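You operate a simulated robot arm through the tools that you are given. There is no shell and no other tool.

Carry out the task below with a simulated two-armed robot. There is one attempt and no reset: what you move stays moved.

TASK
Press the button at the top of the display to switch it on. Fetch the black block from the top of the grey side bench and set it in the inside of the green tray by the press. Put the green-ringed nozzle on the top of the grey side bench away on the nozzle tester end of the back desk. Fetch the circuit board from the top of the grey side bench and set it on the right end of the set-up bench. Put the blue-ringed nozzle on the top of the grey side bench away on the nozzle tester end of the back desk. Take the teal pin from the top of the grey side bench and leave it on the top of the test trolley. Put the blue tape roll from the top of the grey side bench on the back of the set-up bench and the green tape roll on top of the note block there. Take the capacitor and put it on the grey spool on the blue mat on the grey bench. Take the large blue nozzle and leave it on the top of the fridge. Fetch the silica tub from the top of the grey side bench and set it on the left end of the set-up bench. Any order will do. Set down upright: teal pin, large blue nozzle, silica tub.

It is judged by the outcome, as a careful person would: the job done as asked, and still so three seconds after it is handed in. It fails if anything else is knocked over, pushed out of place, dropped, spilled or broken.

THE ROBOT
Two 7-joint arms with two-finger parallel grippers on one trunk, on a base that drives. Base frame: it is fixed to the floor where the robot stands at the start and does not move with it; the origin is under the middle of the robot, x ahead of it, y to its left, z up. Units: m, rad, N and s.
The left shoulder is at the start at [0.02, 0.113, 1.222], the right one opposite. With the tool pointing down near the work surface each hand reaches from about 0.1 to 0.58 m from the robot's upright axis, wherever it stands, measured 20 degrees to its own side. Places, roughly: back of the set-up bench (22x234 cm) [-3.78, -4.02, 0.84]; black block (3x2x2 cm) [-0.3, -2.8, 0.8]; blue-ringed nozzle (4x4x4 cm) [-1, -3, 0.8]; button at the top of the display [0.7, 0, 1.7]; capacitor (2x2x3 cm) [-6.8, -4.7, 0.8]; circuit board [-0.75, -3, 0.75]; green-ringed nozzle (4x4x4 cm) [-0.7, -2.9, 0.8]; grey spool (5x5x2 cm) [-6.9, -4.8, 0.8]; inside of the green tray by the press (15x13 cm) [-2.86, -3.3, 0.86]; large blue nozzle (4x4x5 cm) [-3.8, -3.7, 0.9]; left end of the set-up bench [-2.9, -3.4, 0.8]; note block (9x9x6 cm) [0, -2.7, 0.8]; nozzle tester end of the back desk [-2.2, 4.9, 0.8]; right end of the set-up bench [-4.8, -4, 0.8]; silica tub [0.25, -2.25, 0.75]; tape roll [0.25, -2.5, 0.75]; teal pin (4x4x8 cm) [0.2, -2.7, 0.8]; top of the fridge [-5.9, -4.4, 1.3]; top of the test trolley [0.5, -0.6, 0.9]. Payload 1.57 kg a hand.
The tool frame of a hand sits at the grasp point between the pads (the TCP): z along the fingers, y along the line on which they close. The tips reach 0.03 m beyond it. Largest opening 0.08 m; finger width 0.017, thickness 0.012; the body of the gripper, 0.04 by 0.082 m, starts 0.08 m behind the TCP.
Orientation is that of the tool frame in the base frame, as [roll, pitch, yaw] about the fixed x, y, z axes, in that order (R = Rz(yaw) Ry(pitch) Rx(roll)). With the fingers straight down and closing along the base's y, the tool's x points along the base's -x, its y along +y and its z along -z.

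THE INTERFACE
- The arms move only by the tool play_rows. It takes "left_deltas", "right_deltas" or both (then of equal length, played together; a hand with none holds still); each is a list of rows, each a list of 7 numbers: the shift along the tool's x, y, z in cm, then the turn, a rotation vector about the tool's x, y, z in degrees, then the gripper command, from -1 (shut) to 1 (fully open), values between in proportion. In form: [[dx, dy, dz, rx, ry, rz, gripper], ...]. A call has 1 to 20 rows; each row shifts and turns the commanded pose from where the row before left it, along the tool's axes as they then stand. Rows are played at 5 a second. More than 0.05 m and 0.15 rad between two rows, or a gripper value outside its range, and nothing of the call is played. A pose out of reach is approached as far as the arm can. The call stops where the force on the tool passes 40 N (or 10 N more than at its start, if that is more) or the arm is blocked; 0.2 s more then pass. Each finger travels about 0.045 m/s and halts on what it meets, pressing with about 34 N; the grip force reading is that of the motor and also rises with nothing between the fingers. The clock runs only during rows and for 0.2 s after the last one: add rows that do not move to give the fingers time. The reply holds the time, the measured pose of the TCP, the force on the tool along the base axes, the opening and the grip force, in the units named above and with some noise, with the torque about the TCP (base axes, N m) and any sound that the robot's microphone picked up.
- Cameras (640 x 400 px; columns grow to the right, rows downward): "scene" is now at [0.1019, -0.0251, 1.3878]; the picture's right is [-0.26, -0.96, 0.00], its down [-0.14, 0.04, -0.99] and it looks along [0.95, -0.26, -0.14] (base axes); focal length 214 px, centre (320, 200). "left" rides on the left gripper at [0.072, 0.007, -0.122] in its tool frame; the picture's right is [-0.09, 1.00, 0.00], its down [-0.84, -0.08, -0.54] and it looks along [-0.54, -0.05, 0.84] (tool axes); focal length 238 px, centre (320, 200). "right" rides on the right gripper at [0.072, -0.007, -0.122] in its tool frame; the picture's right is [0.09, 1.00, 0.00], its down [-0.84, 0.08, -0.54] and it looks along [-0.54, 0.05, 0.84] (tool axes); focal length 238 px, centre (320, 200). There is no depth. A picture from a camera that has moved, and an enlarged one, comes with that camera's place and axes in the base frame and with its lens.
- camera(camera): a new picture of that camera. The clock stands still meanwhile.
- slide_trunk(by): slides the trunk up (or, below 0, down) by that many m; the arms and the scene camera ride with it, the base frame stays. It gives what a move gives, with no picture.
- drive_base(legs): drives the robot by 1 to 6 legs, each [ahead, left, turn to the left] in m, m and rad, along the robot's own axes; the way and the turn of a leg run together, so that a leg with both is an arc; at most 1.5 m and 3.142 rad a leg. The arms and the cameras ride along, it lands a little off, and it stops where it bumps. It gives what a move gives.
- head_to(pan, tilt): turns the head with the scene camera to pan (to the left, within 1.396 rad either way) and tilt (down, from -0.506 to 1.204), counted from straight ahead of the robot. It gives what a move gives.
- inspect(camera, box): a new picture of the part [left, top, right, bottom] of that camera's present view, enlarged. The clock stands still meanwhile.
- sign_off(): hands the job in; it is judged then, once.

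Nothing tells you exact positions but the pictures and the camera data. Unless the task says otherwise, let go and move clear before handing in.

The tools are called after ">>>" as a command line: name --argument value ..., lists and objects as JSON in quotes. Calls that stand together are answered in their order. play_rows: Moves the arms, as the interface text tells. Its arguments: {"type":"object","properties":{"left_deltas":{"type":"array","items":{"type":"array","items":{"type":"number"}}},"right_deltas":{"type":"array","items":{"type":"array","items":{"type":"number"}}}},"required":[]} The other tools are called the same way: slide_trunk (by) slides the trunk up or down; drive_base (legs) drives the base; head_to (pan, tilt) turns the head that bears the scene camera; camera (camera) takes a picture; inspect (camera, box) takes an enlarged picture of a part of a camera's view; sign_off () hands the job in.

At the start:

```text
clock: 0.0
left_ee_pos: [0.4573, 0.0729, 1.15]
left_ee_rot: [3.141, -0.001, 3.142]
left_wrist_force: [-0.6, 0.5, 0.3]
left_wrist_torque: [0.02, 0.03, -0.02]
left_opening: 0.0799
left_gripper_force: 0.2
right_ee_pos: [0.3056, -0.2595, 0.9989]
right_ee_rot: [-3.141, 0.001, -3.141]
right_wrist_force: [0.3, -0.3, -0.3]
right_wrist_torque: [-0.02, 0.01, 0.02]
right_opening: 0.0801
right_gripper_force: 0.2
trunk travel left (down, up): [-0.275, 0.295]
robot x, y, heading: [-0.0021, 0.0007, 0.002]
head pan, tilt: [-0.267, 0.141]
```

scene: 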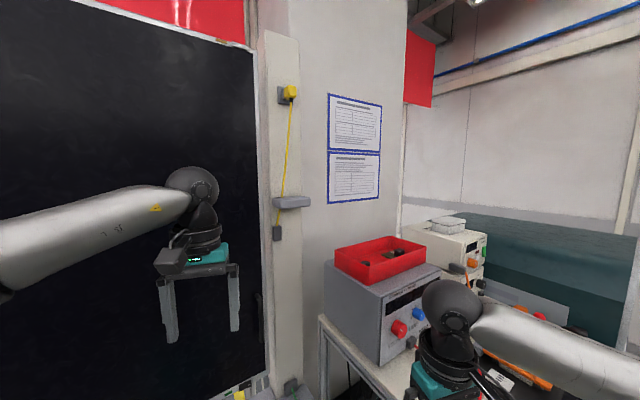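
right: 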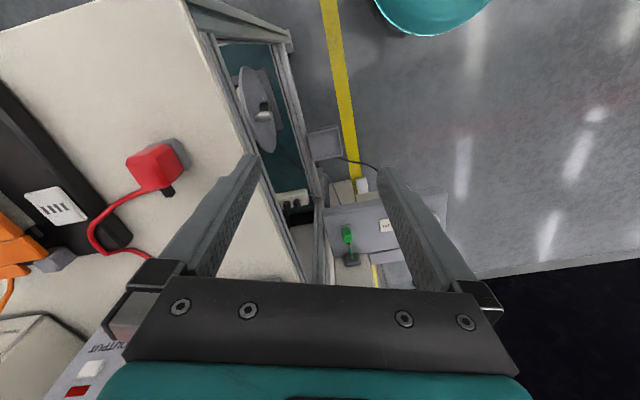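
left: 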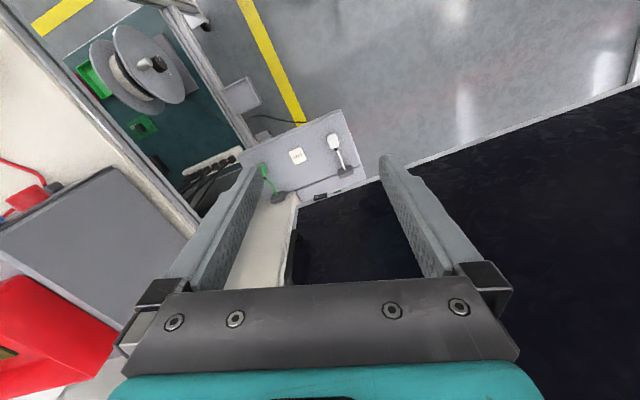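

I see the dark display ahead-left and the test trolley with instruments to the right. First I look around with the head to find the display's button.

>>> head_to --pan 0.0 --tilt -0.4

>>> camera --camera "scene"

```text
clock: 1.0
left_ee_pos: [0.4573, 0.0729, 1.1499]
left_ee_rot: [3.141, 0.001, 3.141]
left_wrist_force: [-0.1, 1.1, 0.1]
left_wrist_torque: [0.0, 0.0, 0.0]
left_opening: 0.08
left_gripper_force: 0.0
right_ee_pos: [0.3063, -0.2598, 1.0004]
right_ee_rot: [-3.141, 0.0, 3.14]
right_wrist_force: [-0.4, -0.4, -0.1]
right_wrist_torque: [0.01, 0.02, 0.0]
right_opening: 0.0802
right_gripper_force: 0.0
trunk travel left (down, up): [-0.275, 0.295]
robot x, y, heading: [0.0008, 0.001, 0.004]
head pan, tilt: [0.0, -0.4]
```

```text
taken
camera scene: at [0.0859, -0.0007, 1.4337], right [0.0, -1.0, 0.0], down [0.39, 0.0, -0.92], along [0.92, 0.0, 0.39], focal length 214 px, centre (320, 200)
```

scene: 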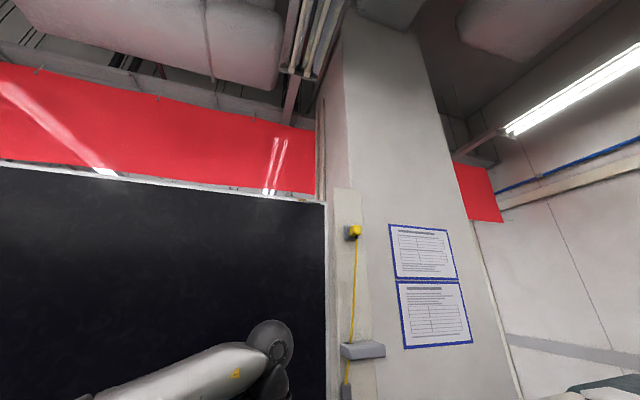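

The display's upper right corner is near (326,203). I zoom in to find the button.

>>> inspect --camera "scene" --box '[240, 160, 400, 260]'

>>> inspect --camera "scene" --box '[0, 140, 160, 240]'

>>> inspect --camera "scene" --box '[120, 140, 280, 240]'

```text
4.00 times, centred on (320, 210) of scene
camera zoom: at [0.0859, -0.0007, 1.4337], right [0.0, -1.0, 0.0], down [0.39, 0.0, -0.92], along [0.92, 0.0, 0.39], focal length 858 px, centre (320, 160)
```

zoom: 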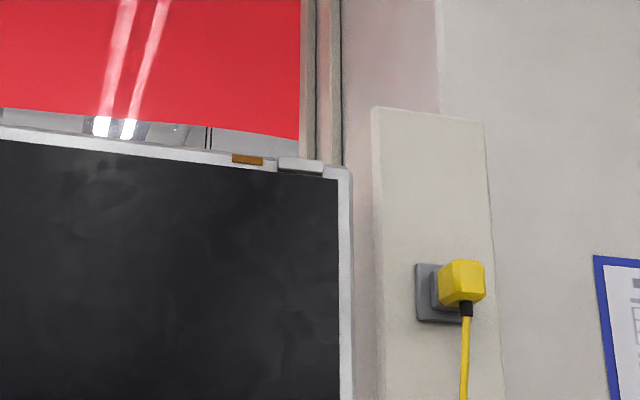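

```text
4.00 times, centred on (80, 190) of scene
camera zoom: at [0.0859, -0.0007, 1.4337], right [0.0, -1.0, 0.0], down [0.39, 0.0, -0.92], along [0.92, 0.0, 0.39], focal length 858 px, centre (1280, 240)
```

zoom: 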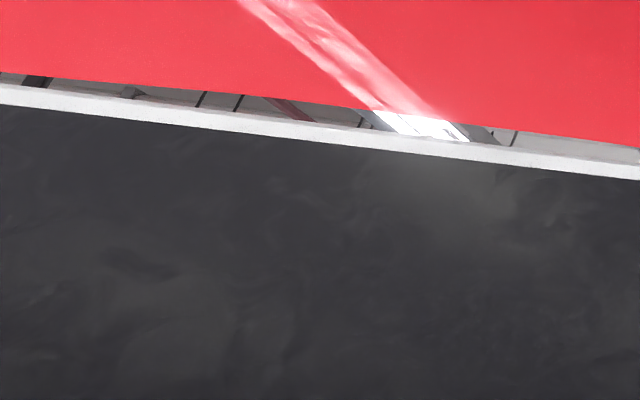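

```text
4.00 times, centred on (200, 190) of scene
camera zoom: at [0.0859, -0.0007, 1.4337], right [0.0, -1.0, 0.0], down [0.39, 0.0, -0.92], along [0.92, 0.0, 0.39], focal length 858 px, centre (800, 240)
```

zoom: 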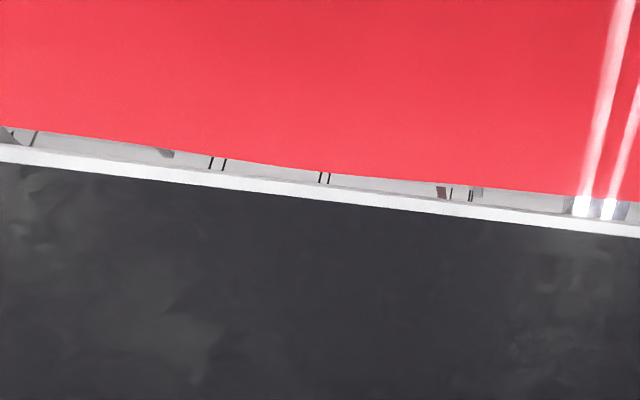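

Two candidates sit on the top bezel: an orange strip and a grey block. I raise the trunk and look closer before choosing.

>>> slide_trunk --by 0.28

>>> head_to --pan 0.0 --tilt -0.05

>>> camera --camera "scene"

>>> inspect --camera "scene" --box '[280, 160, 360, 210]'

```text
clock: 3.8
left_ee_pos: [0.4562, 0.0738, 1.4297]
left_ee_rot: [-3.142, 0.0, -3.141]
left_wrist_force: [-0.1, -0.6, -0.2]
left_wrist_torque: [-0.01, 0.0, 0.01]
left_opening: 0.0802
left_gripper_force: 0.0
right_ee_pos: [0.305, -0.2598, 1.2797]
right_ee_rot: [-3.141, 0.0, 3.141]
right_wrist_force: [-0.3, 0.4, 0.7]
right_wrist_torque: [0.02, 0.0, 0.03]
right_opening: 0.0799
right_gripper_force: 0.1
trunk travel left (down, up): [-0.555, 0.015]
robot x, y, heading: [-0.0013, 0.0007, -0.0]
head pan, tilt: [0.0, -0.4]
```

```text
clock: 4.6
left_ee_pos: [0.4577, 0.0737, 1.4304]
left_ee_rot: [-3.141, 0.0, -3.141]
left_wrist_force: [0.3, -0.3, 1.0]
left_wrist_torque: [0.0, -0.01, 0.01]
left_opening: 0.0801
left_gripper_force: 0.0
right_ee_pos: [0.3063, -0.2597, 1.28]
right_ee_rot: [-3.142, 0.001, 3.142]
right_wrist_force: [-0.7, -0.7, 0.0]
right_wrist_torque: [0.0, -0.03, -0.04]
right_opening: 0.08
right_gripper_force: 0.1
trunk travel left (down, up): [-0.555, 0.015]
robot x, y, heading: [0.0018, -0.0015, 0.003]
head pan, tilt: [0.0, -0.051]
```

```text
taken
camera scene: at [0.1011, -0.0007, 1.6853], right [0.0, -1.0, 0.0], down [0.05, 0.0, -1.0], along [1.0, 0.0, 0.05], focal length 214 px, centre (320, 200)
```

scene: 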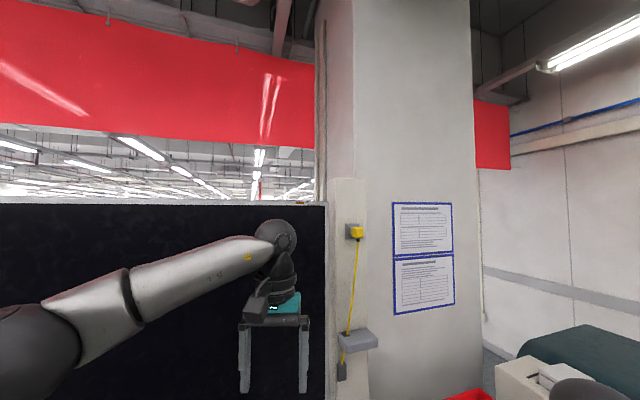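

```text
8.00 times, centred on (320, 185) of scene
camera zoom: at [0.1011, -0.0007, 1.6853], right [0.0, -1.0, 0.0], down [0.05, 0.0, -1.0], along [1.0, 0.0, 0.05], focal length 1716 px, centre (320, 320)
```

zoom: 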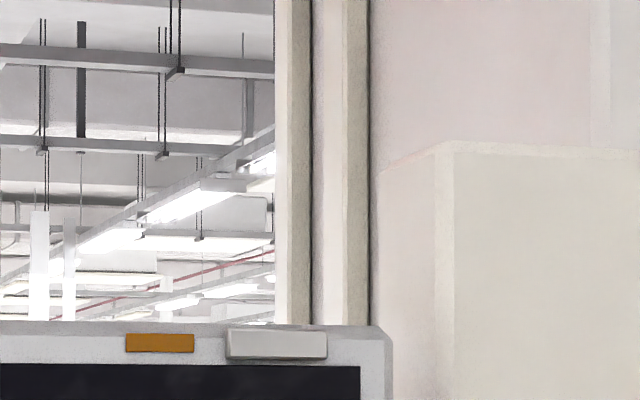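

The grey raised block (about y 0.016, z 1.709, face x≈0.75) looks like the button; the orange strip looks like an indicator lamp. I point the left hand forward with the fingers shut.

>>> play_rows --left_deltas '[[0, 0, 0, 0, -8.5, 0, -1], [0, 0, 0, 0, -8.5, 0, -1], [0, 0, 0, 0, -8.5, 0, -1], [0, 0, 0, 0, -8.5, 0, -1], [0, 0, 0, 0, -8.5, 0, -1], [0, 0, 0, 0, -8.5, 0, -1], [0, 0, 0, 0, -8.5, 0, -1], [0, 0, 0, 0, -8.5, 0, -1], [0, 0, 0, 0, -8.5, 0, -1], [0, 0, 0, 0, -8.5, 0, -1], [0, 0, 0, 0, -5, 0, -1], [0, 0, 0, 0, 0, 0, -1]]'

>>> camera --camera "scene"

```text
clock: 7.2
left_ee_pos: [0.4543, 0.0648, 1.4345]
left_ee_rot: [2.184, 1.57, 2.189]
left_wrist_force: [-0.7, -0.2, -0.3]
left_wrist_torque: [0.0, 0.01, 0.02]
left_opening: 0.0001
left_gripper_force: 21.9
left hand out of reach, approached as far as the arm can: row 11
right_ee_pos: [0.3054, -0.2622, 1.2784]
right_ee_rot: [3.14, -0.001, -3.141]
right_wrist_force: [0.3, -0.1, 0.2]
right_wrist_torque: [0.02, -0.01, 0.0]
right_opening: 0.0801
right_gripper_force: 0.0
trunk travel left (down, up): [-0.555, 0.015]
robot x, y, heading: [0.0021, -0.0025, 0.0]
head pan, tilt: [0.0, -0.051]
```

```text
taken
camera scene: at [0.1005, -0.003, 1.6853], right [0.0, -1.0, 0.0], down [0.05, 0.0, -1.0], along [1.0, 0.0, 0.05], focal length 214 px, centre (320, 200)
```

scene: 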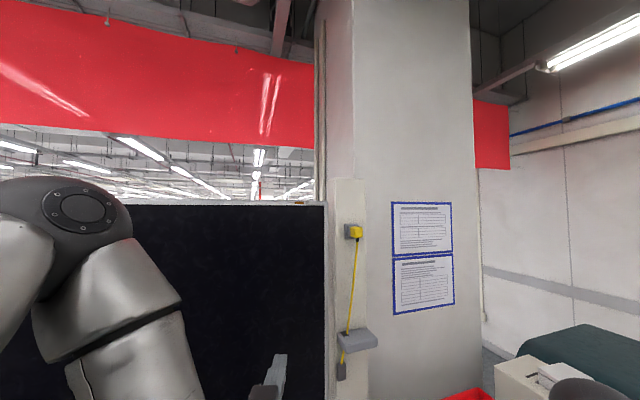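

The hand now points forward. I raise it to the button's height and move partly forward.

>>> play_rows --left_deltas '[[-3, -0.6, 1, 0, 0, 0, -1], [-3, -0.6, 1, 0, 0, 0, -1], [-3, -0.6, 1, 0, 0, 0, -1], [-3, -0.6, 1, 0, 0, 0, -1], [-3, -0.6, 1, 0, 0, 0, -1], [-3, -0.6, 1, 0, 0, 0, -1], [-3, -0.6, 1, 0, 0, 0, -1], [-3, -0.6, 1, 0, 0, 0, -1], [-3.4, -0.1, 1, 0, 0, 0, -1], [0, 0, 0, 0, 0, 0, -1]]'

>>> camera --camera "scene"

>>> camera --camera "left"

```text
clock: 9.4
left_ee_pos: [0.5455, 0.018, 1.7082]
left_ee_rot: [-3.126, 1.568, -3.127]
left_wrist_force: [-0.2, 0.0, 0.3]
left_wrist_torque: [0.01, -0.01, 0.01]
left_opening: 0.0
left_gripper_force: 21.6
right_ee_pos: [0.3061, -0.2602, 1.2805]
right_ee_rot: [3.14, 0.001, 3.14]
right_wrist_force: [-0.4, 0.5, -0.7]
right_wrist_torque: [0.0, -0.02, -0.03]
right_opening: 0.0799
right_gripper_force: 0.0
trunk travel left (down, up): [-0.555, 0.015]
robot x, y, heading: [0.0011, -0.0024, -0.002]
head pan, tilt: [0.0, -0.051]
```

```text
taken
camera scene: at [0.1012, -0.0006, 1.6852], right [0.0, -1.0, 0.0], down [0.05, 0.0, -1.0], along [1.0, 0.0, 0.05], focal length 214 px, centre (320, 200)
```

scene: 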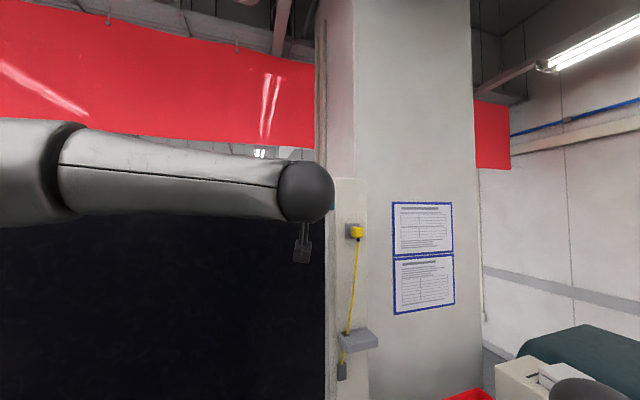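

```text
taken
camera left: at [0.4233, 0.0245, 1.6358], right [0.0, 1.0, 0.09], down [-0.54, -0.08, 0.84], along [0.84, -0.05, 0.54], focal length 238 px, centre (320, 200)
```

left: 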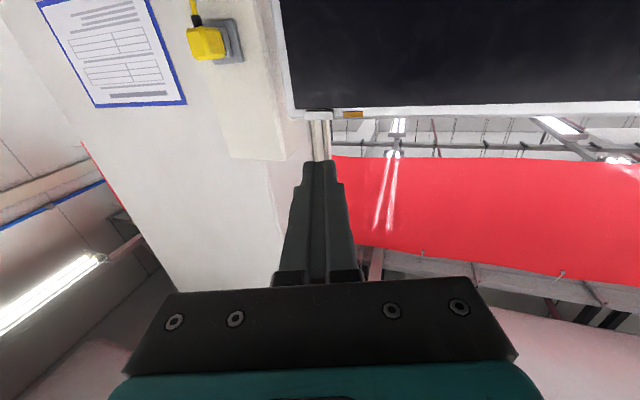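

>>> inspect --camera "left" --box '[270, 80, 390, 155]'

```text
5.33 times, centred on (330, 118) of left
camera zoom: at [0.4233, 0.0245, 1.6358], right [0.0, 1.0, 0.09], down [-0.54, -0.08, 0.84], along [0.84, -0.05, 0.54], focal length 1271 px, centre (267, 640)
```

zoom: 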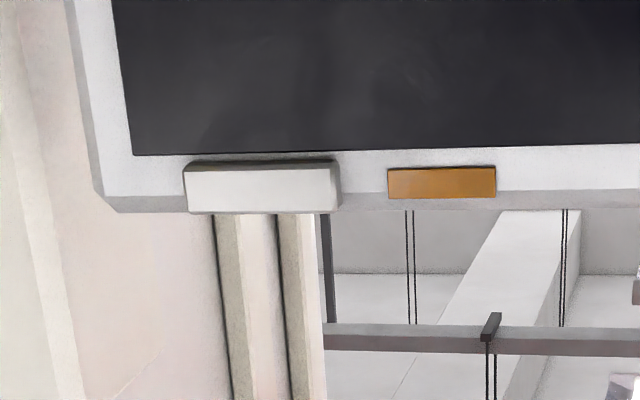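

The grey block is proud of the bezel, a real push button; my estimate holds (y 0.016, z 1.71). I advance to just short of it.

>>> play_rows --left_deltas '[[0, 0, 3, 0, 0, 0, -1], [0, 0, 3, 0, 0, 0, -1], [0, 0, 3, 0, 0, 0, -1], [0, 0, 3, 0, 0, 0, -1], [0, 0, 2, 0, 0, 0, -1], [0, 0, 0, 0, 0, 0, -1]]'

>>> inspect --camera "left" --box '[220, 60, 420, 185]'

```text
clock: 10.8
left_ee_pos: [0.6847, 0.0171, 1.7066]
left_ee_rot: [2.342, 1.57, 2.342]
left_wrist_force: [0.5, 1.0, -0.6]
left_wrist_torque: [0.0, -0.02, 0.03]
left_opening: 0.0
left_gripper_force: 20.9
right_ee_pos: [0.3044, -0.2587, 1.2802]
right_ee_rot: [-3.14, 0.0, -3.141]
right_wrist_force: [0.0, -0.3, 0.3]
right_wrist_torque: [-0.01, -0.01, 0.02]
right_opening: 0.08
right_gripper_force: 0.1
trunk travel left (down, up): [-0.555, 0.015]
robot x, y, heading: [-0.0019, 0.0002, 0.001]
head pan, tilt: [0.0, -0.051]
```

```text
3.20 times, centred on (320, 122) of left
camera zoom: at [0.563, 0.0237, 1.6353], right [0.0, 1.0, 0.09], down [-0.54, -0.08, 0.84], along [0.84, -0.05, 0.54], focal length 763 px, centre (320, 448)
```

zoom: 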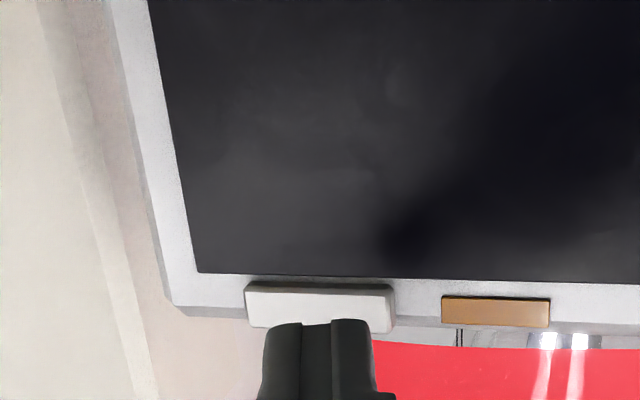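

Fingers are lined up with the button. I press slowly.

>>> play_rows --left_deltas '[[-0.1, 0, 0.5, 0, 0, 0, -1], [0, 0, 0.5, 0, 0, 0, -1], [0, 0, 0.4, 0, 0, 0, -1], [0, 0, 0.4, 0, 0, 0, -1], [0, 0, 0.3, 0, 0, 0, -1], [0, 0, 0.3, 0, 0, 0, -1], [0, 0, 0.3, 0, 0, 0, -1]]'

>>> inspect --camera "left" --box '[220, 60, 420, 185]'

```text
clock: 12.4
left_ee_pos: [0.7117, 0.0176, 1.7086]
left_ee_rot: [-2.043, 1.57, -2.044]
left_wrist_force: [0.3, -0.2, -0.4]
left_wrist_torque: [-0.02, -0.01, 0.0]
left_opening: 0.0002
left_gripper_force: 21.1
right_ee_pos: [0.3055, -0.2604, 1.2795]
right_ee_rot: [3.141, -0.001, -3.141]
right_wrist_force: [0.2, 0.3, 0.2]
right_wrist_torque: [0.02, -0.03, 0.0]
right_opening: 0.0802
right_gripper_force: 0.1
trunk travel left (down, up): [-0.555, 0.015]
robot x, y, heading: [-0.0017, 0.0015, -0.005]
head pan, tilt: [0.0, -0.051]
```

```text
3.20 times, centred on (320, 122) of left
camera zoom: at [0.5897, 0.0243, 1.6365], right [0.0, 1.0, 0.09], down [-0.54, -0.08, 0.84], along [0.84, -0.05, 0.54], focal length 763 px, centre (320, 448)
```

zoom: 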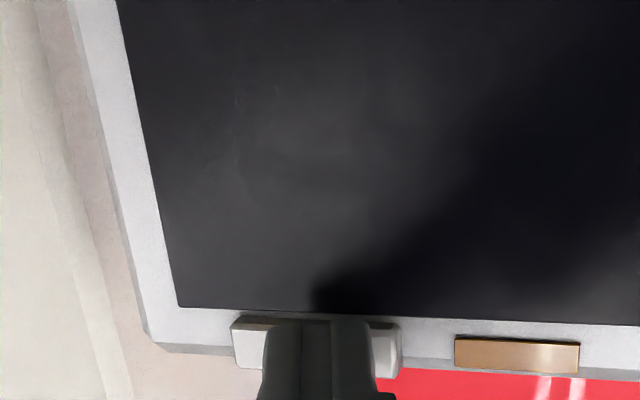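

No contact yet; I continue in small steps.

>>> play_rows --left_deltas '[[0, 0, 0.3, 0, 0, 0, -1], [0, 0, 0.3, 0, 0, 0, -1], [0, 0, 0.2, 0, 0, 0, -1], [0, 0, 0.2, 0, 0, 0, -1]]'

>>> inspect --camera "left" --box '[220, 60, 420, 185]'

```text
clock: 13.4
left_ee_pos: [0.7208, 0.0187, 1.709]
left_ee_rot: [-0.857, 1.57, -0.856]
left_wrist_force: [-7.1, 2.5, -1.5]
left_wrist_torque: [-0.04, 0.04, 0.14]
left_opening: 0.0
left_gripper_force: 21.8
right_ee_pos: [0.3037, -0.2592, 1.2808]
right_ee_rot: [-3.141, 0.002, -3.142]
right_wrist_force: [0.5, 0.3, -0.3]
right_wrist_torque: [-0.02, 0.02, 0.02]
right_opening: 0.0799
right_gripper_force: 0.1
trunk travel left (down, up): [-0.555, 0.015]
robot x, y, heading: [-0.0007, -0.003, 0.002]
head pan, tilt: [0.0, -0.051]
heard: click
```

```text
3.20 times, centred on (320, 122) of left
camera zoom: at [0.5979, 0.0249, 1.6372], right [0.0, 1.0, 0.09], down [-0.54, -0.08, 0.84], along [0.84, -0.05, 0.54], focal length 763 px, centre (320, 448)
```

zoom: 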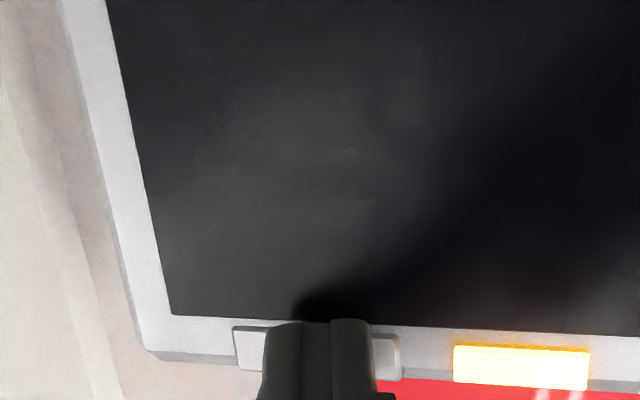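

Click heard and the lamp glows: the display is on. I withdraw the hand and fold it back down.

>>> play_rows --left_deltas '[[0, 0, -3, 0, 0, 0, -1], [0, 0, -4, 0, 0, 0, -1], [0, 0, -4, 0, 0, 0, -1], [0, 0, -4, 0, 0, 0, -1], [0, 0, -2, 0, 0, 0, -1], [3, 0.6, -1, 0, 0, 0, -1], [3, 0.6, -1, 0, 0, 0, -1], [3, 0.6, -1, 0, 0, 0, -1], [3, 0.6, -1, 0, 0, 0, -1], [3, 0.6, -1, 0, 0, 0, -1], [3, 0.6, -1, 0, 0, 0, -1], [3, 0.6, -1, 0, 0, 0, -1], [3, 0.6, -1, 0, 0, 0, -1], [3.4, 0.1, -1, 0, 0, 0, -1], [0, 0, 0, 0, 0, 0, -1]]'

>>> play_rows --left_deltas '[[0, 0, 0, 0, 8.5, 0, -1], [0, 0, 0, 0, 8.5, 0, -1], [0, 0, 0, 0, 8.5, 0, -1], [0, 0, 0, 0, 8.5, 0, -1], [0, 0, 0, 0, 8.5, 0, -1], [0, 0, 0, 0, 8.5, 0, -1], [0, 0, 0, 0, 8.5, 0, -1], [0, 0, 0, 0, 8.5, 0, -1], [0, 0, 0, 0, 8.5, 0, -1], [0, 0, 0, 0, 8.5, 0, -1], [0, 0, 0, 0, 5, 0, -1], [3, 0, 0, 0, 0, 0, 1], [3, 0, 0, 0, 0, 0, 1], [3, 0, 0, 0, 0, 0, 1], [3, 0, 0, 0, 0, 0, 1], [0, 0, 0, 0, 0, 0, 1]]'

>>> slide_trunk --by -0.28

>>> head_to --pan -0.6 --tilt 0.4

>>> camera --camera "scene"

```text
clock: 16.6
left_ee_pos: [0.4596, 0.067, 1.4349]
left_ee_rot: [-2.849, 1.567, -2.844]
left_wrist_force: [0.5, 0.7, 0.0]
left_wrist_torque: [-0.03, -0.03, 0.02]
left_opening: 0.0003
left_gripper_force: 21.2
left hand out of reach, approached as far as the arm can: row 14
right_ee_pos: [0.3047, -0.259, 1.2792]
right_ee_rot: [-3.141, 0.0, 3.14]
right_wrist_force: [-1.0, 0.4, 0.3]
right_wrist_torque: [-0.01, -0.02, -0.01]
right_opening: 0.08
right_gripper_force: 0.1
trunk travel left (down, up): [-0.555, 0.015]
robot x, y, heading: [-0.0025, 0.001, -0.0]
head pan, tilt: [0.0, -0.051]
```

```text
clock: 20.0
left_ee_pos: [0.341, 0.064, 1.4364]
left_ee_rot: [-3.142, 0.0, -3.14]
left_wrist_force: [-0.4, -0.8, 0.2]
left_wrist_torque: [-0.03, -0.01, -0.04]
left_opening: 0.08
left_gripper_force: 0.2
right_ee_pos: [0.3054, -0.2593, 1.2795]
right_ee_rot: [-3.141, -0.001, -3.141]
right_wrist_force: [0.4, 0.9, -0.1]
right_wrist_torque: [-0.02, 0.0, -0.02]
right_opening: 0.0801
right_gripper_force: 0.1
trunk travel left (down, up): [-0.555, 0.015]
robot x, y, heading: [0.0009, -0.0029, -0.0]
head pan, tilt: [0.0, -0.051]
```

```text
clock: 22.9
left_ee_pos: [0.3412, 0.0644, 1.1572]
left_ee_rot: [-3.141, 0.001, -3.139]
left_wrist_force: [0.8, 0.0, -0.3]
left_wrist_torque: [0.04, -0.02, -0.02]
left_opening: 0.08
left_gripper_force: 0.0
right_ee_pos: [0.3052, -0.2602, 1.0003]
right_ee_rot: [3.141, 0.0, 3.142]
right_wrist_force: [-0.4, 0.0, 0.2]
right_wrist_torque: [0.03, 0.0, -0.01]
right_opening: 0.0802
right_gripper_force: 0.0
trunk travel left (down, up): [-0.275, 0.295]
robot x, y, heading: [0.0006, -0.0012, -0.0]
head pan, tilt: [0.0, -0.051]
```

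```text
clock: 23.9
left_ee_pos: [0.3414, 0.0632, 1.1559]
left_ee_rot: [3.14, 0.0, 3.141]
left_wrist_force: [-1.0, 0.0, 0.4]
left_wrist_torque: [0.01, -0.02, -0.01]
left_opening: 0.0797
left_gripper_force: 0.0
right_ee_pos: [0.3057, -0.2596, 0.9996]
right_ee_rot: [3.14, -0.001, 3.141]
right_wrist_force: [0.2, 0.6, -0.4]
right_wrist_torque: [-0.04, 0.03, 0.04]
right_opening: 0.0799
right_gripper_force: 0.1
trunk travel left (down, up): [-0.275, 0.295]
robot x, y, heading: [0.0023, -0.0025, 0.001]
head pan, tilt: [-0.6, 0.4]
```

```text
taken
camera scene: at [0.0891, -0.0529, 1.3638], right [-0.56, -0.83, 0.0], down [-0.32, 0.22, -0.92], along [0.76, -0.52, -0.39], focal length 214 px, centre (320, 200)
```

scene: 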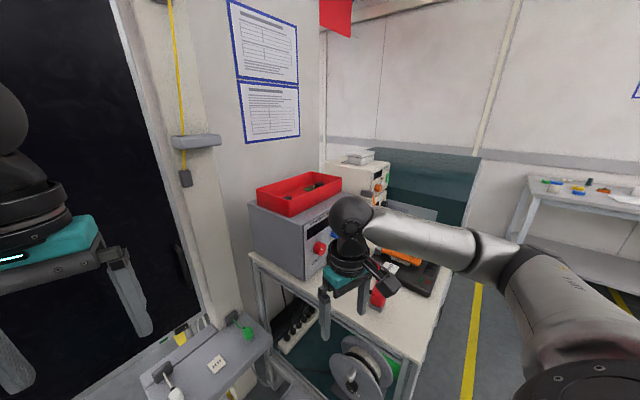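

The test trolley is at front-right; the grey side bench with the small objects is farther right. I pan further to survey the room.

>>> head_to --pan -1.39 --tilt 0.25

>>> camera --camera "scene"

>>> head_to --pan 1.39 --tilt 0.25

>>> camera --camera "scene"

```text
clock: 25.0
left_ee_pos: [0.3416, 0.0645, 1.1559]
left_ee_rot: [-3.141, 0.0, -3.14]
left_wrist_force: [-0.5, 0.1, 0.1]
left_wrist_torque: [0.02, 0.0, 0.02]
left_opening: 0.0802
left_gripper_force: 0.0
right_ee_pos: [0.3065, -0.2602, 0.9993]
right_ee_rot: [3.141, 0.001, 3.142]
right_wrist_force: [1.0, 0.4, -0.6]
right_wrist_torque: [0.0, 0.0, -0.02]
right_opening: 0.08
right_gripper_force: 0.1
trunk travel left (down, up): [-0.275, 0.295]
robot x, y, heading: [0.0003, -0.0004, -0.004]
head pan, tilt: [-1.389, 0.25]
```

```text
taken
camera scene: at [0.0295, -0.0925, 1.3777], right [-0.98, -0.18, 0.0], down [-0.04, 0.24, -0.97], along [0.18, -0.95, -0.25], focal length 214 px, centre (320, 200)
```

scene: 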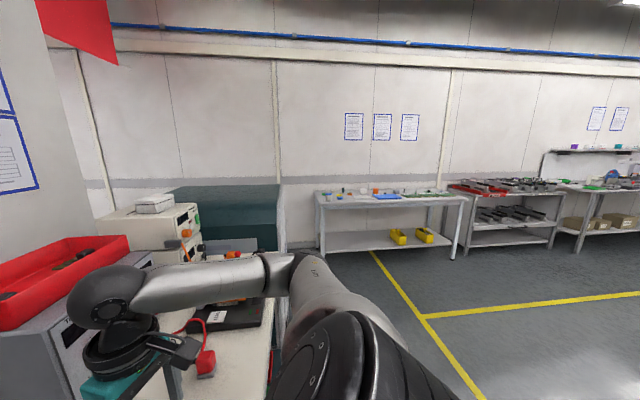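

```text
clock: 27.4
left_ee_pos: [0.3421, 0.0644, 1.1559]
left_ee_rot: [-3.141, 0.001, 3.142]
left_wrist_force: [-0.6, 0.3, 0.4]
left_wrist_torque: [0.02, 0.0, -0.03]
left_opening: 0.08
left_gripper_force: 0.0
right_ee_pos: [0.305, -0.2597, 1.0004]
right_ee_rot: [-3.141, 0.0, 3.141]
right_wrist_force: [-0.2, 0.1, 0.2]
right_wrist_torque: [-0.01, 0.0, 0.02]
right_opening: 0.08
right_gripper_force: 0.0
trunk travel left (down, up): [-0.275, 0.295]
robot x, y, heading: [0.0012, -0.0023, 0.005]
head pan, tilt: [1.389, 0.25]
```

```text
taken
camera scene: at [0.0295, 0.0911, 1.3777], right [0.98, -0.18, 0.0], down [-0.04, -0.24, -0.97], along [0.18, 0.95, -0.25], focal length 214 px, centre (320, 200)
```

scene: 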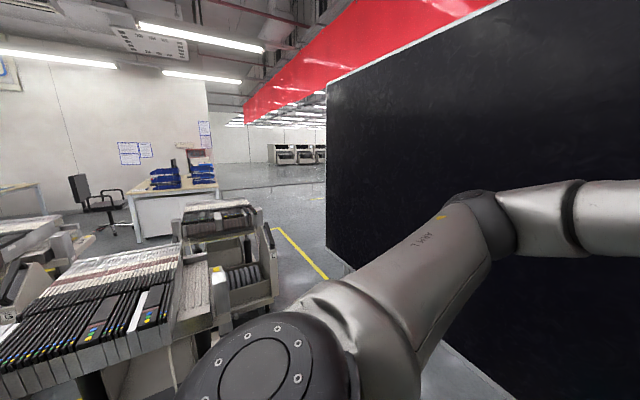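

The side bench lies along the far wall to my right. I zoom in on it to plan the approach.

>>> head_to --pan -1.39 --tilt 0.25

>>> inspect --camera "scene" --box '[270, 160, 490, 290]'

>>> inspect --camera "scene" --box '[440, 120, 640, 245]'

```text
clock: 29.9
left_ee_pos: [0.3406, 0.0641, 1.1561]
left_ee_rot: [3.141, 0.0, -3.141]
left_wrist_force: [-0.2, -0.2, -0.1]
left_wrist_torque: [-0.02, -0.01, 0.02]
left_opening: 0.0797
left_gripper_force: 0.1
right_ee_pos: [0.305, -0.2598, 1.0001]
right_ee_rot: [3.141, 0.0, 3.141]
right_wrist_force: [0.1, -1.0, 0.3]
right_wrist_torque: [0.02, 0.0, 0.02]
right_opening: 0.0803
right_gripper_force: 0.1
trunk travel left (down, up): [-0.275, 0.295]
robot x, y, heading: [-0.0017, -0.0003, -0.006]
head pan, tilt: [-1.389, 0.25]
```

```text
2.91 times, centred on (380, 225) of scene
camera zoom: at [0.0295, -0.0925, 1.3777], right [-0.98, -0.18, 0.0], down [-0.04, 0.24, -0.97], along [0.18, -0.95, -0.25], focal length 624 px, centre (146, 127)
```

zoom: 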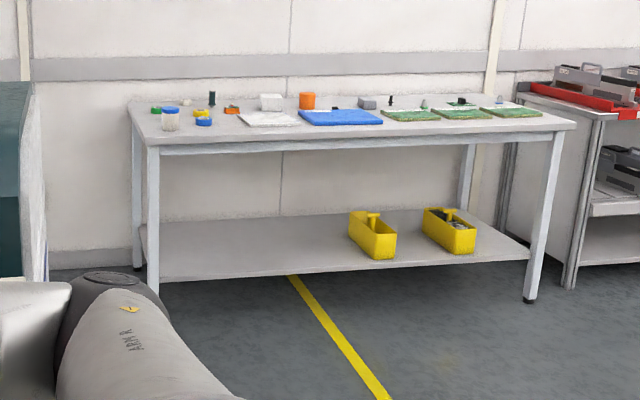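

```text
3.20 times, centred on (540, 182) of scene
camera zoom: at [0.0295, -0.0925, 1.3777], right [-0.98, -0.18, 0.0], down [-0.04, 0.24, -0.97], along [0.18, -0.95, -0.25], focal length 686 px, centre (-384, 256)
```

zoom: 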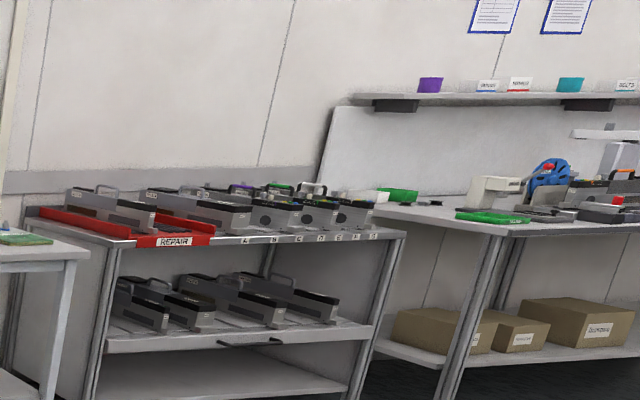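

The bench's front edge runs from about (0.42,-2.24) to (-1.22,-2.77), so facing it needs a heading of about -1.26. I back off diagonally from the trolley first, then look.

>>> drive_base --legs '[[-0.45, -0.4, 0]]'

>>> camera --camera "scene"

```text
clock: 33.3
left_ee_pos: [-0.1102, -0.3286, 1.1558]
left_ee_rot: [3.141, -0.002, -3.133]
left_wrist_force: [-0.4, 0.2, -0.2]
left_wrist_torque: [-0.02, -0.02, 0.01]
left_opening: 0.0799
left_gripper_force: 0.0
right_ee_pos: [-0.1452, -0.6514, 1.0004]
right_ee_rot: [3.141, 0.001, -3.137]
right_wrist_force: [0.6, -0.2, 0.0]
right_wrist_torque: [0.02, -0.02, -0.01]
right_opening: 0.0802
right_gripper_force: 0.1
trunk travel left (down, up): [-0.275, 0.295]
robot x, y, heading: [-0.4504, -0.3939, 0.006]
head pan, tilt: [-1.389, 0.25]
```

```text
taken
camera scene: at [-0.4215, -0.4871, 1.3777], right [-0.98, -0.19, 0.0], down [-0.05, 0.24, -0.97], along [0.18, -0.95, -0.25], focal length 214 px, centre (320, 200)
```

scene: 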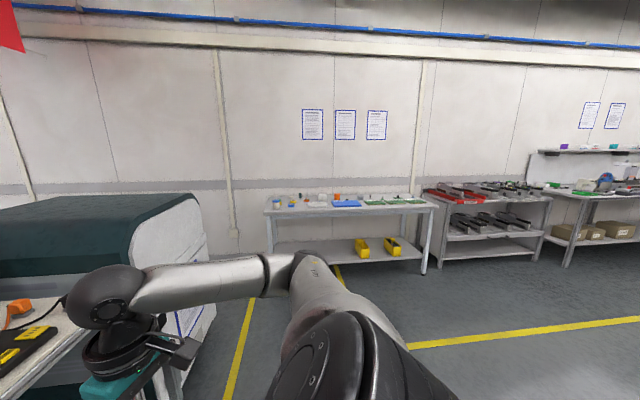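

Clear floor toward the bench. I turn to face it and look again.

>>> drive_base --legs '[[0, 0, -1.265]]'

>>> head_to --pan 0.0 --tilt 0.35

>>> camera --camera "scene"

```text
clock: 36.9
left_ee_pos: [-0.2907, -0.7016, 1.1562]
left_ee_rot: [3.14, 0.001, 1.865]
left_wrist_force: [1.0, 0.4, -0.2]
left_wrist_torque: [-0.01, -0.02, 0.02]
left_opening: 0.0799
left_gripper_force: 0.1
right_ee_pos: [-0.6107, -0.7624, 1.0004]
right_ee_rot: [3.141, 0.001, 1.865]
right_wrist_force: [0.0, -0.6, -0.4]
right_wrist_torque: [0.0, 0.0, 0.03]
right_opening: 0.0799
right_gripper_force: 0.1
trunk travel left (down, up): [-0.275, 0.295]
robot x, y, heading: [-0.4511, -0.3966, -1.272]
head pan, tilt: [-1.389, 0.25]
```

```text
clock: 38.4
left_ee_pos: [-0.2897, -0.702, 1.1567]
left_ee_rot: [3.141, 0.0, 1.866]
left_wrist_force: [0.5, -0.1, 0.2]
left_wrist_torque: [-0.02, 0.03, -0.01]
left_opening: 0.08
left_gripper_force: 0.0
right_ee_pos: [-0.6112, -0.7622, 1.0006]
right_ee_rot: [-3.141, 0.001, 1.865]
right_wrist_force: [-0.4, 0.3, -0.6]
right_wrist_torque: [0.01, -0.03, -0.03]
right_opening: 0.0799
right_gripper_force: 0.0
trunk travel left (down, up): [-0.275, 0.295]
robot x, y, heading: [-0.4539, -0.3945, -1.275]
head pan, tilt: [0.0, 0.351]
```

```text
taken
camera scene: at [-0.4187, -0.4938, 1.3683], right [-0.96, -0.29, 0.0], down [-0.1, 0.33, -0.94], along [0.27, -0.9, -0.34], focal length 214 px, centre (320, 200)
```

scene: 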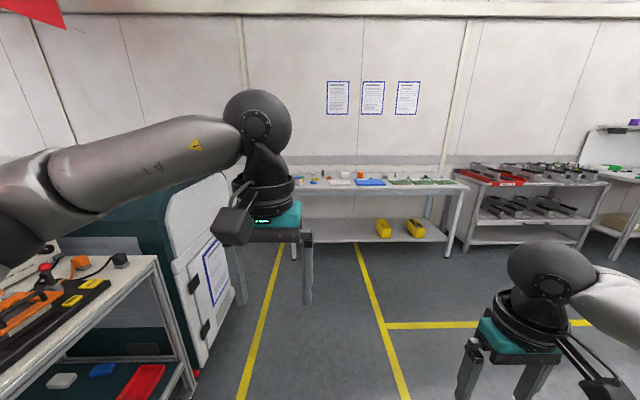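

Path ahead is clear. I drive toward the left part of the bench and stop short.

>>> drive_base --legs '[[1.3, 0, 0.01]]'

>>> head_to --pan 0.0 --tilt 0.7

>>> camera --camera "scene"

```text
clock: 44.9
left_ee_pos: [0.1069, -1.9331, 1.156]
left_ee_rot: [3.14, -0.001, 1.89]
left_wrist_force: [0.5, 0.6, 0.1]
left_wrist_torque: [-0.02, 0.0, -0.01]
left_opening: 0.08
left_gripper_force: 0.2
right_ee_pos: [-0.212, -1.9999, 1.0005]
right_ee_rot: [-3.141, 0.001, 1.889]
right_wrist_force: [1.0, 0.3, 0.5]
right_wrist_torque: [0.01, -0.01, -0.02]
right_opening: 0.0801
right_gripper_force: 0.1
trunk travel left (down, up): [-0.275, 0.295]
robot x, y, heading: [-0.0601, -1.6289, -1.254]
head pan, tilt: [0.0, 0.351]
```

```text
clock: 45.7
left_ee_pos: [0.1071, -1.9331, 1.1566]
left_ee_rot: [-3.141, 0.0, 1.888]
left_wrist_force: [0.7, -0.2, -0.6]
left_wrist_torque: [0.01, 0.01, 0.0]
left_opening: 0.0799
left_gripper_force: 0.1
right_ee_pos: [-0.2129, -1.9996, 1.0006]
right_ee_rot: [3.141, 0.0, 1.888]
right_wrist_force: [0.3, 0.7, -0.2]
right_wrist_torque: [0.01, -0.01, -0.03]
right_opening: 0.08
right_gripper_force: 0.1
trunk travel left (down, up): [-0.275, 0.295]
robot x, y, heading: [-0.06, -1.6292, -1.249]
head pan, tilt: [0.0, 0.7]
```

```text
taken
camera scene: at [-0.0288, -1.7195, 1.3369], right [-0.95, -0.31, 0.0], down [-0.2, 0.61, -0.77], along [0.24, -0.73, -0.64], focal length 214 px, centre (320, 200)
```

scene: 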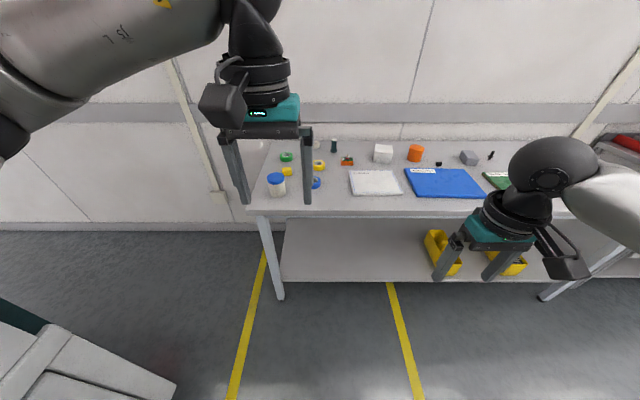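

>>> inspect --camera "scene" --box '[235, 125, 435, 250]'

>>> inspect --camera "scene" --box '[400, 125, 560, 225]'

```text
3.20 times, centred on (335, 188) of scene
camera zoom: at [-0.0288, -1.7195, 1.3369], right [-0.95, -0.31, 0.0], down [-0.2, 0.61, -0.77], along [0.24, -0.73, -0.64], focal length 686 px, centre (272, 240)
```

zoom: 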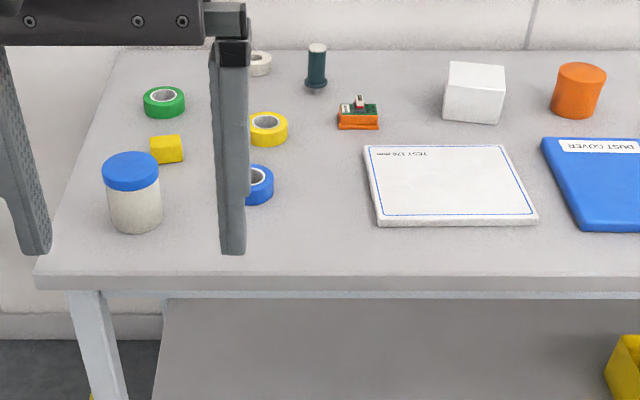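

```text
4.00 times, centred on (480, 175) of scene
camera zoom: at [-0.0288, -1.7195, 1.3369], right [-0.95, -0.31, 0.0], down [-0.2, 0.61, -0.77], along [0.24, -0.73, -0.64], focal length 858 px, centre (-320, 300)
```

zoom: 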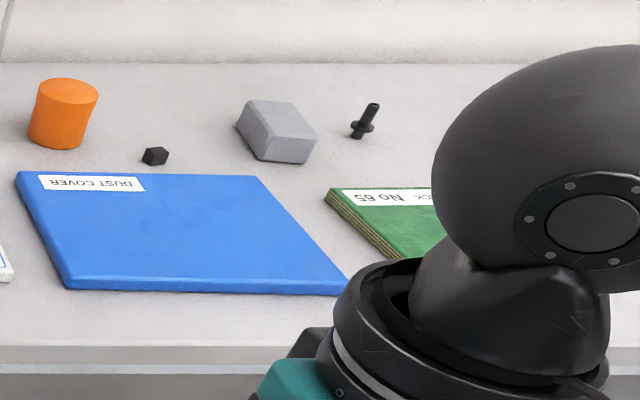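

I see the silica tub, green/blue/yellow tapes, teal pin and white note block near the bench's left end, and the black block farther right. I move closer in small steps.

>>> drive_base --legs '[[0.3, 0.05, 0]]'

>>> camera --camera "left"

>>> camera --camera "right"

>>> head_to --pan 0.0 --tilt 1.2

>>> camera --camera "scene"

```text
clock: 47.8
left_ee_pos: [0.2503, -2.2112, 1.1553]
left_ee_rot: [-3.141, 0.0, 1.886]
left_wrist_force: [0.0, -0.4, 0.5]
left_wrist_torque: [0.01, 0.01, -0.01]
left_opening: 0.0798
left_gripper_force: 0.0
right_ee_pos: [-0.0696, -2.2774, 1.0001]
right_ee_rot: [3.142, 0.0, 1.886]
right_wrist_force: [0.2, 0.4, 0.3]
right_wrist_torque: [-0.02, 0.03, 0.01]
right_opening: 0.0798
right_gripper_force: 0.1
trunk travel left (down, up): [-0.275, 0.295]
robot x, y, heading: [0.0843, -1.9066, -1.256]
head pan, tilt: [0.0, 0.7]
```

```text
taken
camera left: at [0.2335, -2.1403, 1.2778], right [0.98, 0.22, 0.0], down [0.19, -0.82, 0.54], along [0.12, -0.53, -0.84], focal length 238 px, centre (320, 200)
```

left: 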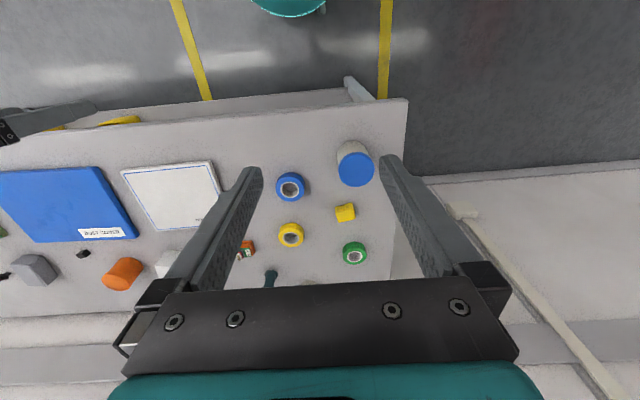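

```text
taken
camera right: at [-0.0981, -2.211, 1.1224], right [0.92, 0.4, 0.0], down [0.33, -0.77, 0.54], along [0.21, -0.5, -0.84], focal length 238 px, centre (320, 200)
```

right: 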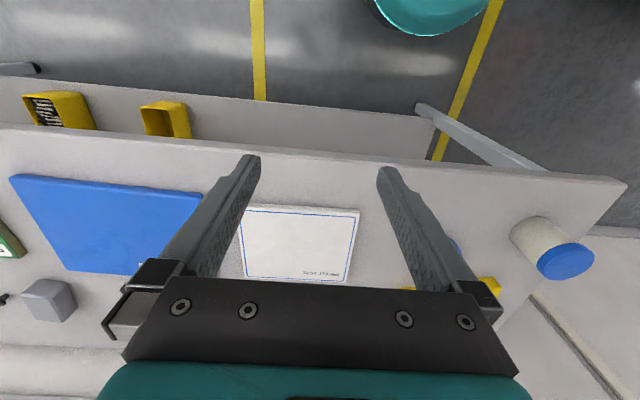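

```text
clock: 48.8
left_ee_pos: [0.2512, -2.2089, 1.1559]
left_ee_rot: [-3.14, 0.0, 1.886]
left_wrist_force: [-0.3, 0.0, -0.7]
left_wrist_torque: [0.01, 0.03, -0.02]
left_opening: 0.0803
left_gripper_force: 0.1
right_ee_pos: [-0.0692, -2.2754, 0.9999]
right_ee_rot: [3.141, 0.002, 1.887]
right_wrist_force: [-0.2, 0.1, 0.3]
right_wrist_torque: [0.0, -0.02, -0.02]
right_opening: 0.0799
right_gripper_force: 0.2
trunk travel left (down, up): [-0.275, 0.295]
robot x, y, heading: [0.0777, -1.9024, -1.26]
head pan, tilt: [0.0, 1.201]
```

```text
taken
camera scene: at [0.1056, -1.9687, 1.3009], right [-0.95, -0.31, 0.0], down [-0.29, 0.89, -0.36], along [0.11, -0.35, -0.93], focal length 214 px, centre (320, 200)
```

scene: 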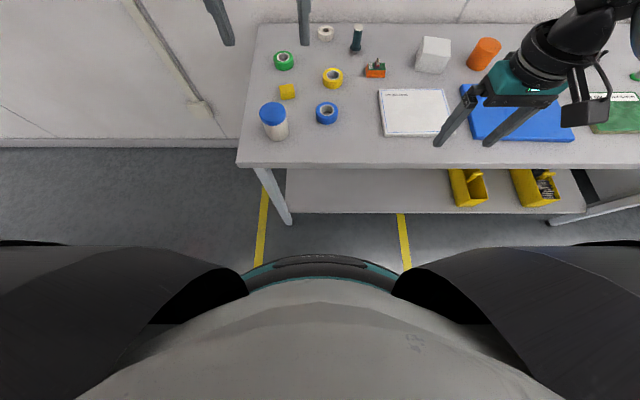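

The base's teal ring front is still clear of the bench edge. I creep closer by 10 cm.

>>> drive_base --legs '[[0.1, 0, 0]]'

>>> camera --camera "scene"

>>> camera --camera "left"

```text
clock: 49.9
left_ee_pos: [0.2803, -2.3068, 1.1567]
left_ee_rot: [3.141, 0.0, 1.887]
left_wrist_force: [-1.1, -0.7, 0.4]
left_wrist_torque: [0.03, 0.0, -0.01]
left_opening: 0.0799
left_gripper_force: 0.0
right_ee_pos: [-0.0382, -2.3732, 0.9985]
right_ee_rot: [-3.141, -0.001, 1.886]
right_wrist_force: [-0.5, -0.7, -0.5]
right_wrist_torque: [0.02, 0.01, -0.02]
right_opening: 0.0797
right_gripper_force: 0.0
trunk travel left (down, up): [-0.275, 0.295]
robot x, y, heading: [0.1142, -2.0003, -1.255]
head pan, tilt: [0.0, 1.201]
```

```text
taken
camera scene: at [0.1371, -2.0652, 1.3008], right [-0.95, -0.31, 0.0], down [-0.29, 0.89, -0.36], along [0.11, -0.34, -0.93], focal length 214 px, centre (320, 200)
```

scene: 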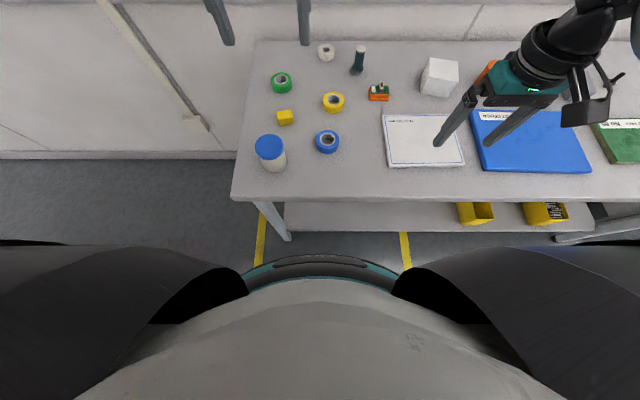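

```text
taken
camera left: at [0.2648, -2.2363, 1.2777], right [0.98, 0.22, 0.0], down [0.19, -0.82, 0.54], along [0.12, -0.53, -0.84], focal length 238 px, centre (320, 200)
```

left: 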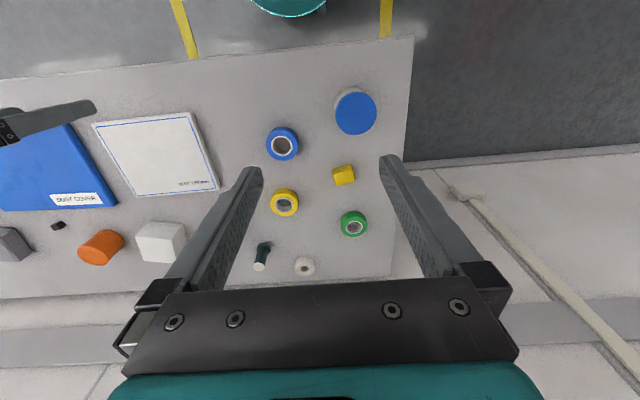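

The bench top is at about z 0.775 and the pin and note block sit about 0.48 m behind its edge, so I need to be closer, with a lower trunk and tilted tool. I raise the right hand, creep in 5 cm, and lower the trunk.

>>> play_rows --right_deltas '[[0, 0, -4, 0, 0, 0, 1], [0, 0, -4, 0, 0, 0, 1], [0, 0, -4, 0, 0, 0, 1], [0, 0, -4, 0, 0, 0, 1], [0, 0, -4, 0, 0, 0, 1], [2, 0, -2, 0, 0, 0, 1], [2, 0, 0, 0, 0, 0, 1], [0, 0, 0, 0, 0, 0, 1]]'

>>> drive_base --legs '[[0.045, 0.0, 0]]'

>>> slide_trunk --by -0.18

>>> camera --camera "scene"

>>> camera --camera "left"

```text
clock: 51.7
left_ee_pos: [0.2804, -2.3066, 1.1559]
left_ee_rot: [-3.141, 0.002, 1.887]
left_wrist_force: [0.2, -0.5, 0.6]
left_wrist_torque: [0.0, -0.02, -0.03]
left_opening: 0.08
left_gripper_force: 0.2
right_ee_pos: [-0.0496, -2.333, 1.2186]
right_ee_rot: [3.141, 0.001, 1.886]
right_wrist_force: [0.4, -0.5, -0.2]
right_wrist_torque: [0.01, 0.0, -0.03]
right_opening: 0.08
right_gripper_force: 0.1
trunk travel left (down, up): [-0.275, 0.295]
robot x, y, heading: [0.1141, -2.0026, -1.258]
head pan, tilt: [0.0, 1.201]
```

```text
clock: 52.6
left_ee_pos: [0.2943, -2.3499, 1.1551]
left_ee_rot: [3.142, -0.001, 1.887]
left_wrist_force: [0.7, -0.1, -0.4]
left_wrist_torque: [0.02, 0.01, 0.0]
left_opening: 0.0799
left_gripper_force: 0.1
right_ee_pos: [-0.0347, -2.3783, 1.2189]
right_ee_rot: [-3.141, -0.002, 1.885]
right_wrist_force: [0.4, -0.5, -0.5]
right_wrist_torque: [0.01, -0.01, -0.03]
right_opening: 0.0799
right_gripper_force: 0.1
trunk travel left (down, up): [-0.275, 0.295]
robot x, y, heading: [0.1253, -2.0453, -1.256]
head pan, tilt: [0.0, 1.201]
```

```text
clock: 54.6
left_ee_pos: [0.2941, -2.3482, 0.9771]
left_ee_rot: [3.142, 0.001, 1.884]
left_wrist_force: [0.7, 0.0, -0.1]
left_wrist_torque: [-0.02, -0.02, -0.01]
left_opening: 0.0801
left_gripper_force: 0.1
right_ee_pos: [-0.0358, -2.3766, 1.038]
right_ee_rot: [-3.141, 0.0, 1.888]
right_wrist_force: [0.3, -0.1, -0.8]
right_wrist_torque: [0.01, -0.01, 0.0]
right_opening: 0.0799
right_gripper_force: 0.1
trunk travel left (down, up): [-0.095, 0.475]
robot x, y, heading: [0.124, -2.0474, -1.256]
head pan, tilt: [0.0, 1.201]
```

```text
taken
camera scene: at [0.1507, -2.107, 1.121], right [-0.95, -0.31, 0.0], down [-0.29, 0.89, -0.36], along [0.11, -0.34, -0.93], focal length 214 px, centre (320, 200)
```

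scene: 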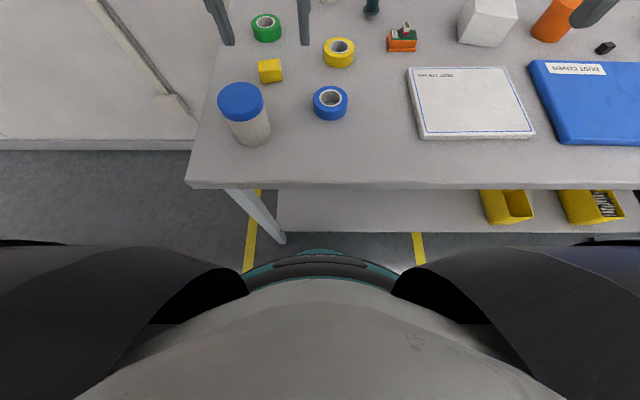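

```text
taken
camera left: at [0.2783, -2.2782, 1.0981], right [0.98, 0.22, 0.0], down [0.19, -0.82, 0.54], along [0.12, -0.53, -0.84], focal length 238 px, centre (320, 200)
```

left: 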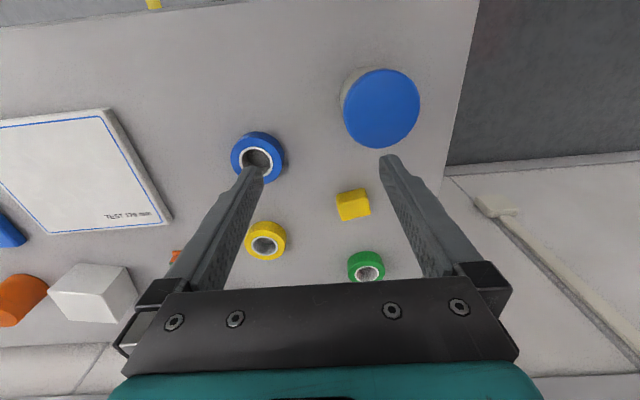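

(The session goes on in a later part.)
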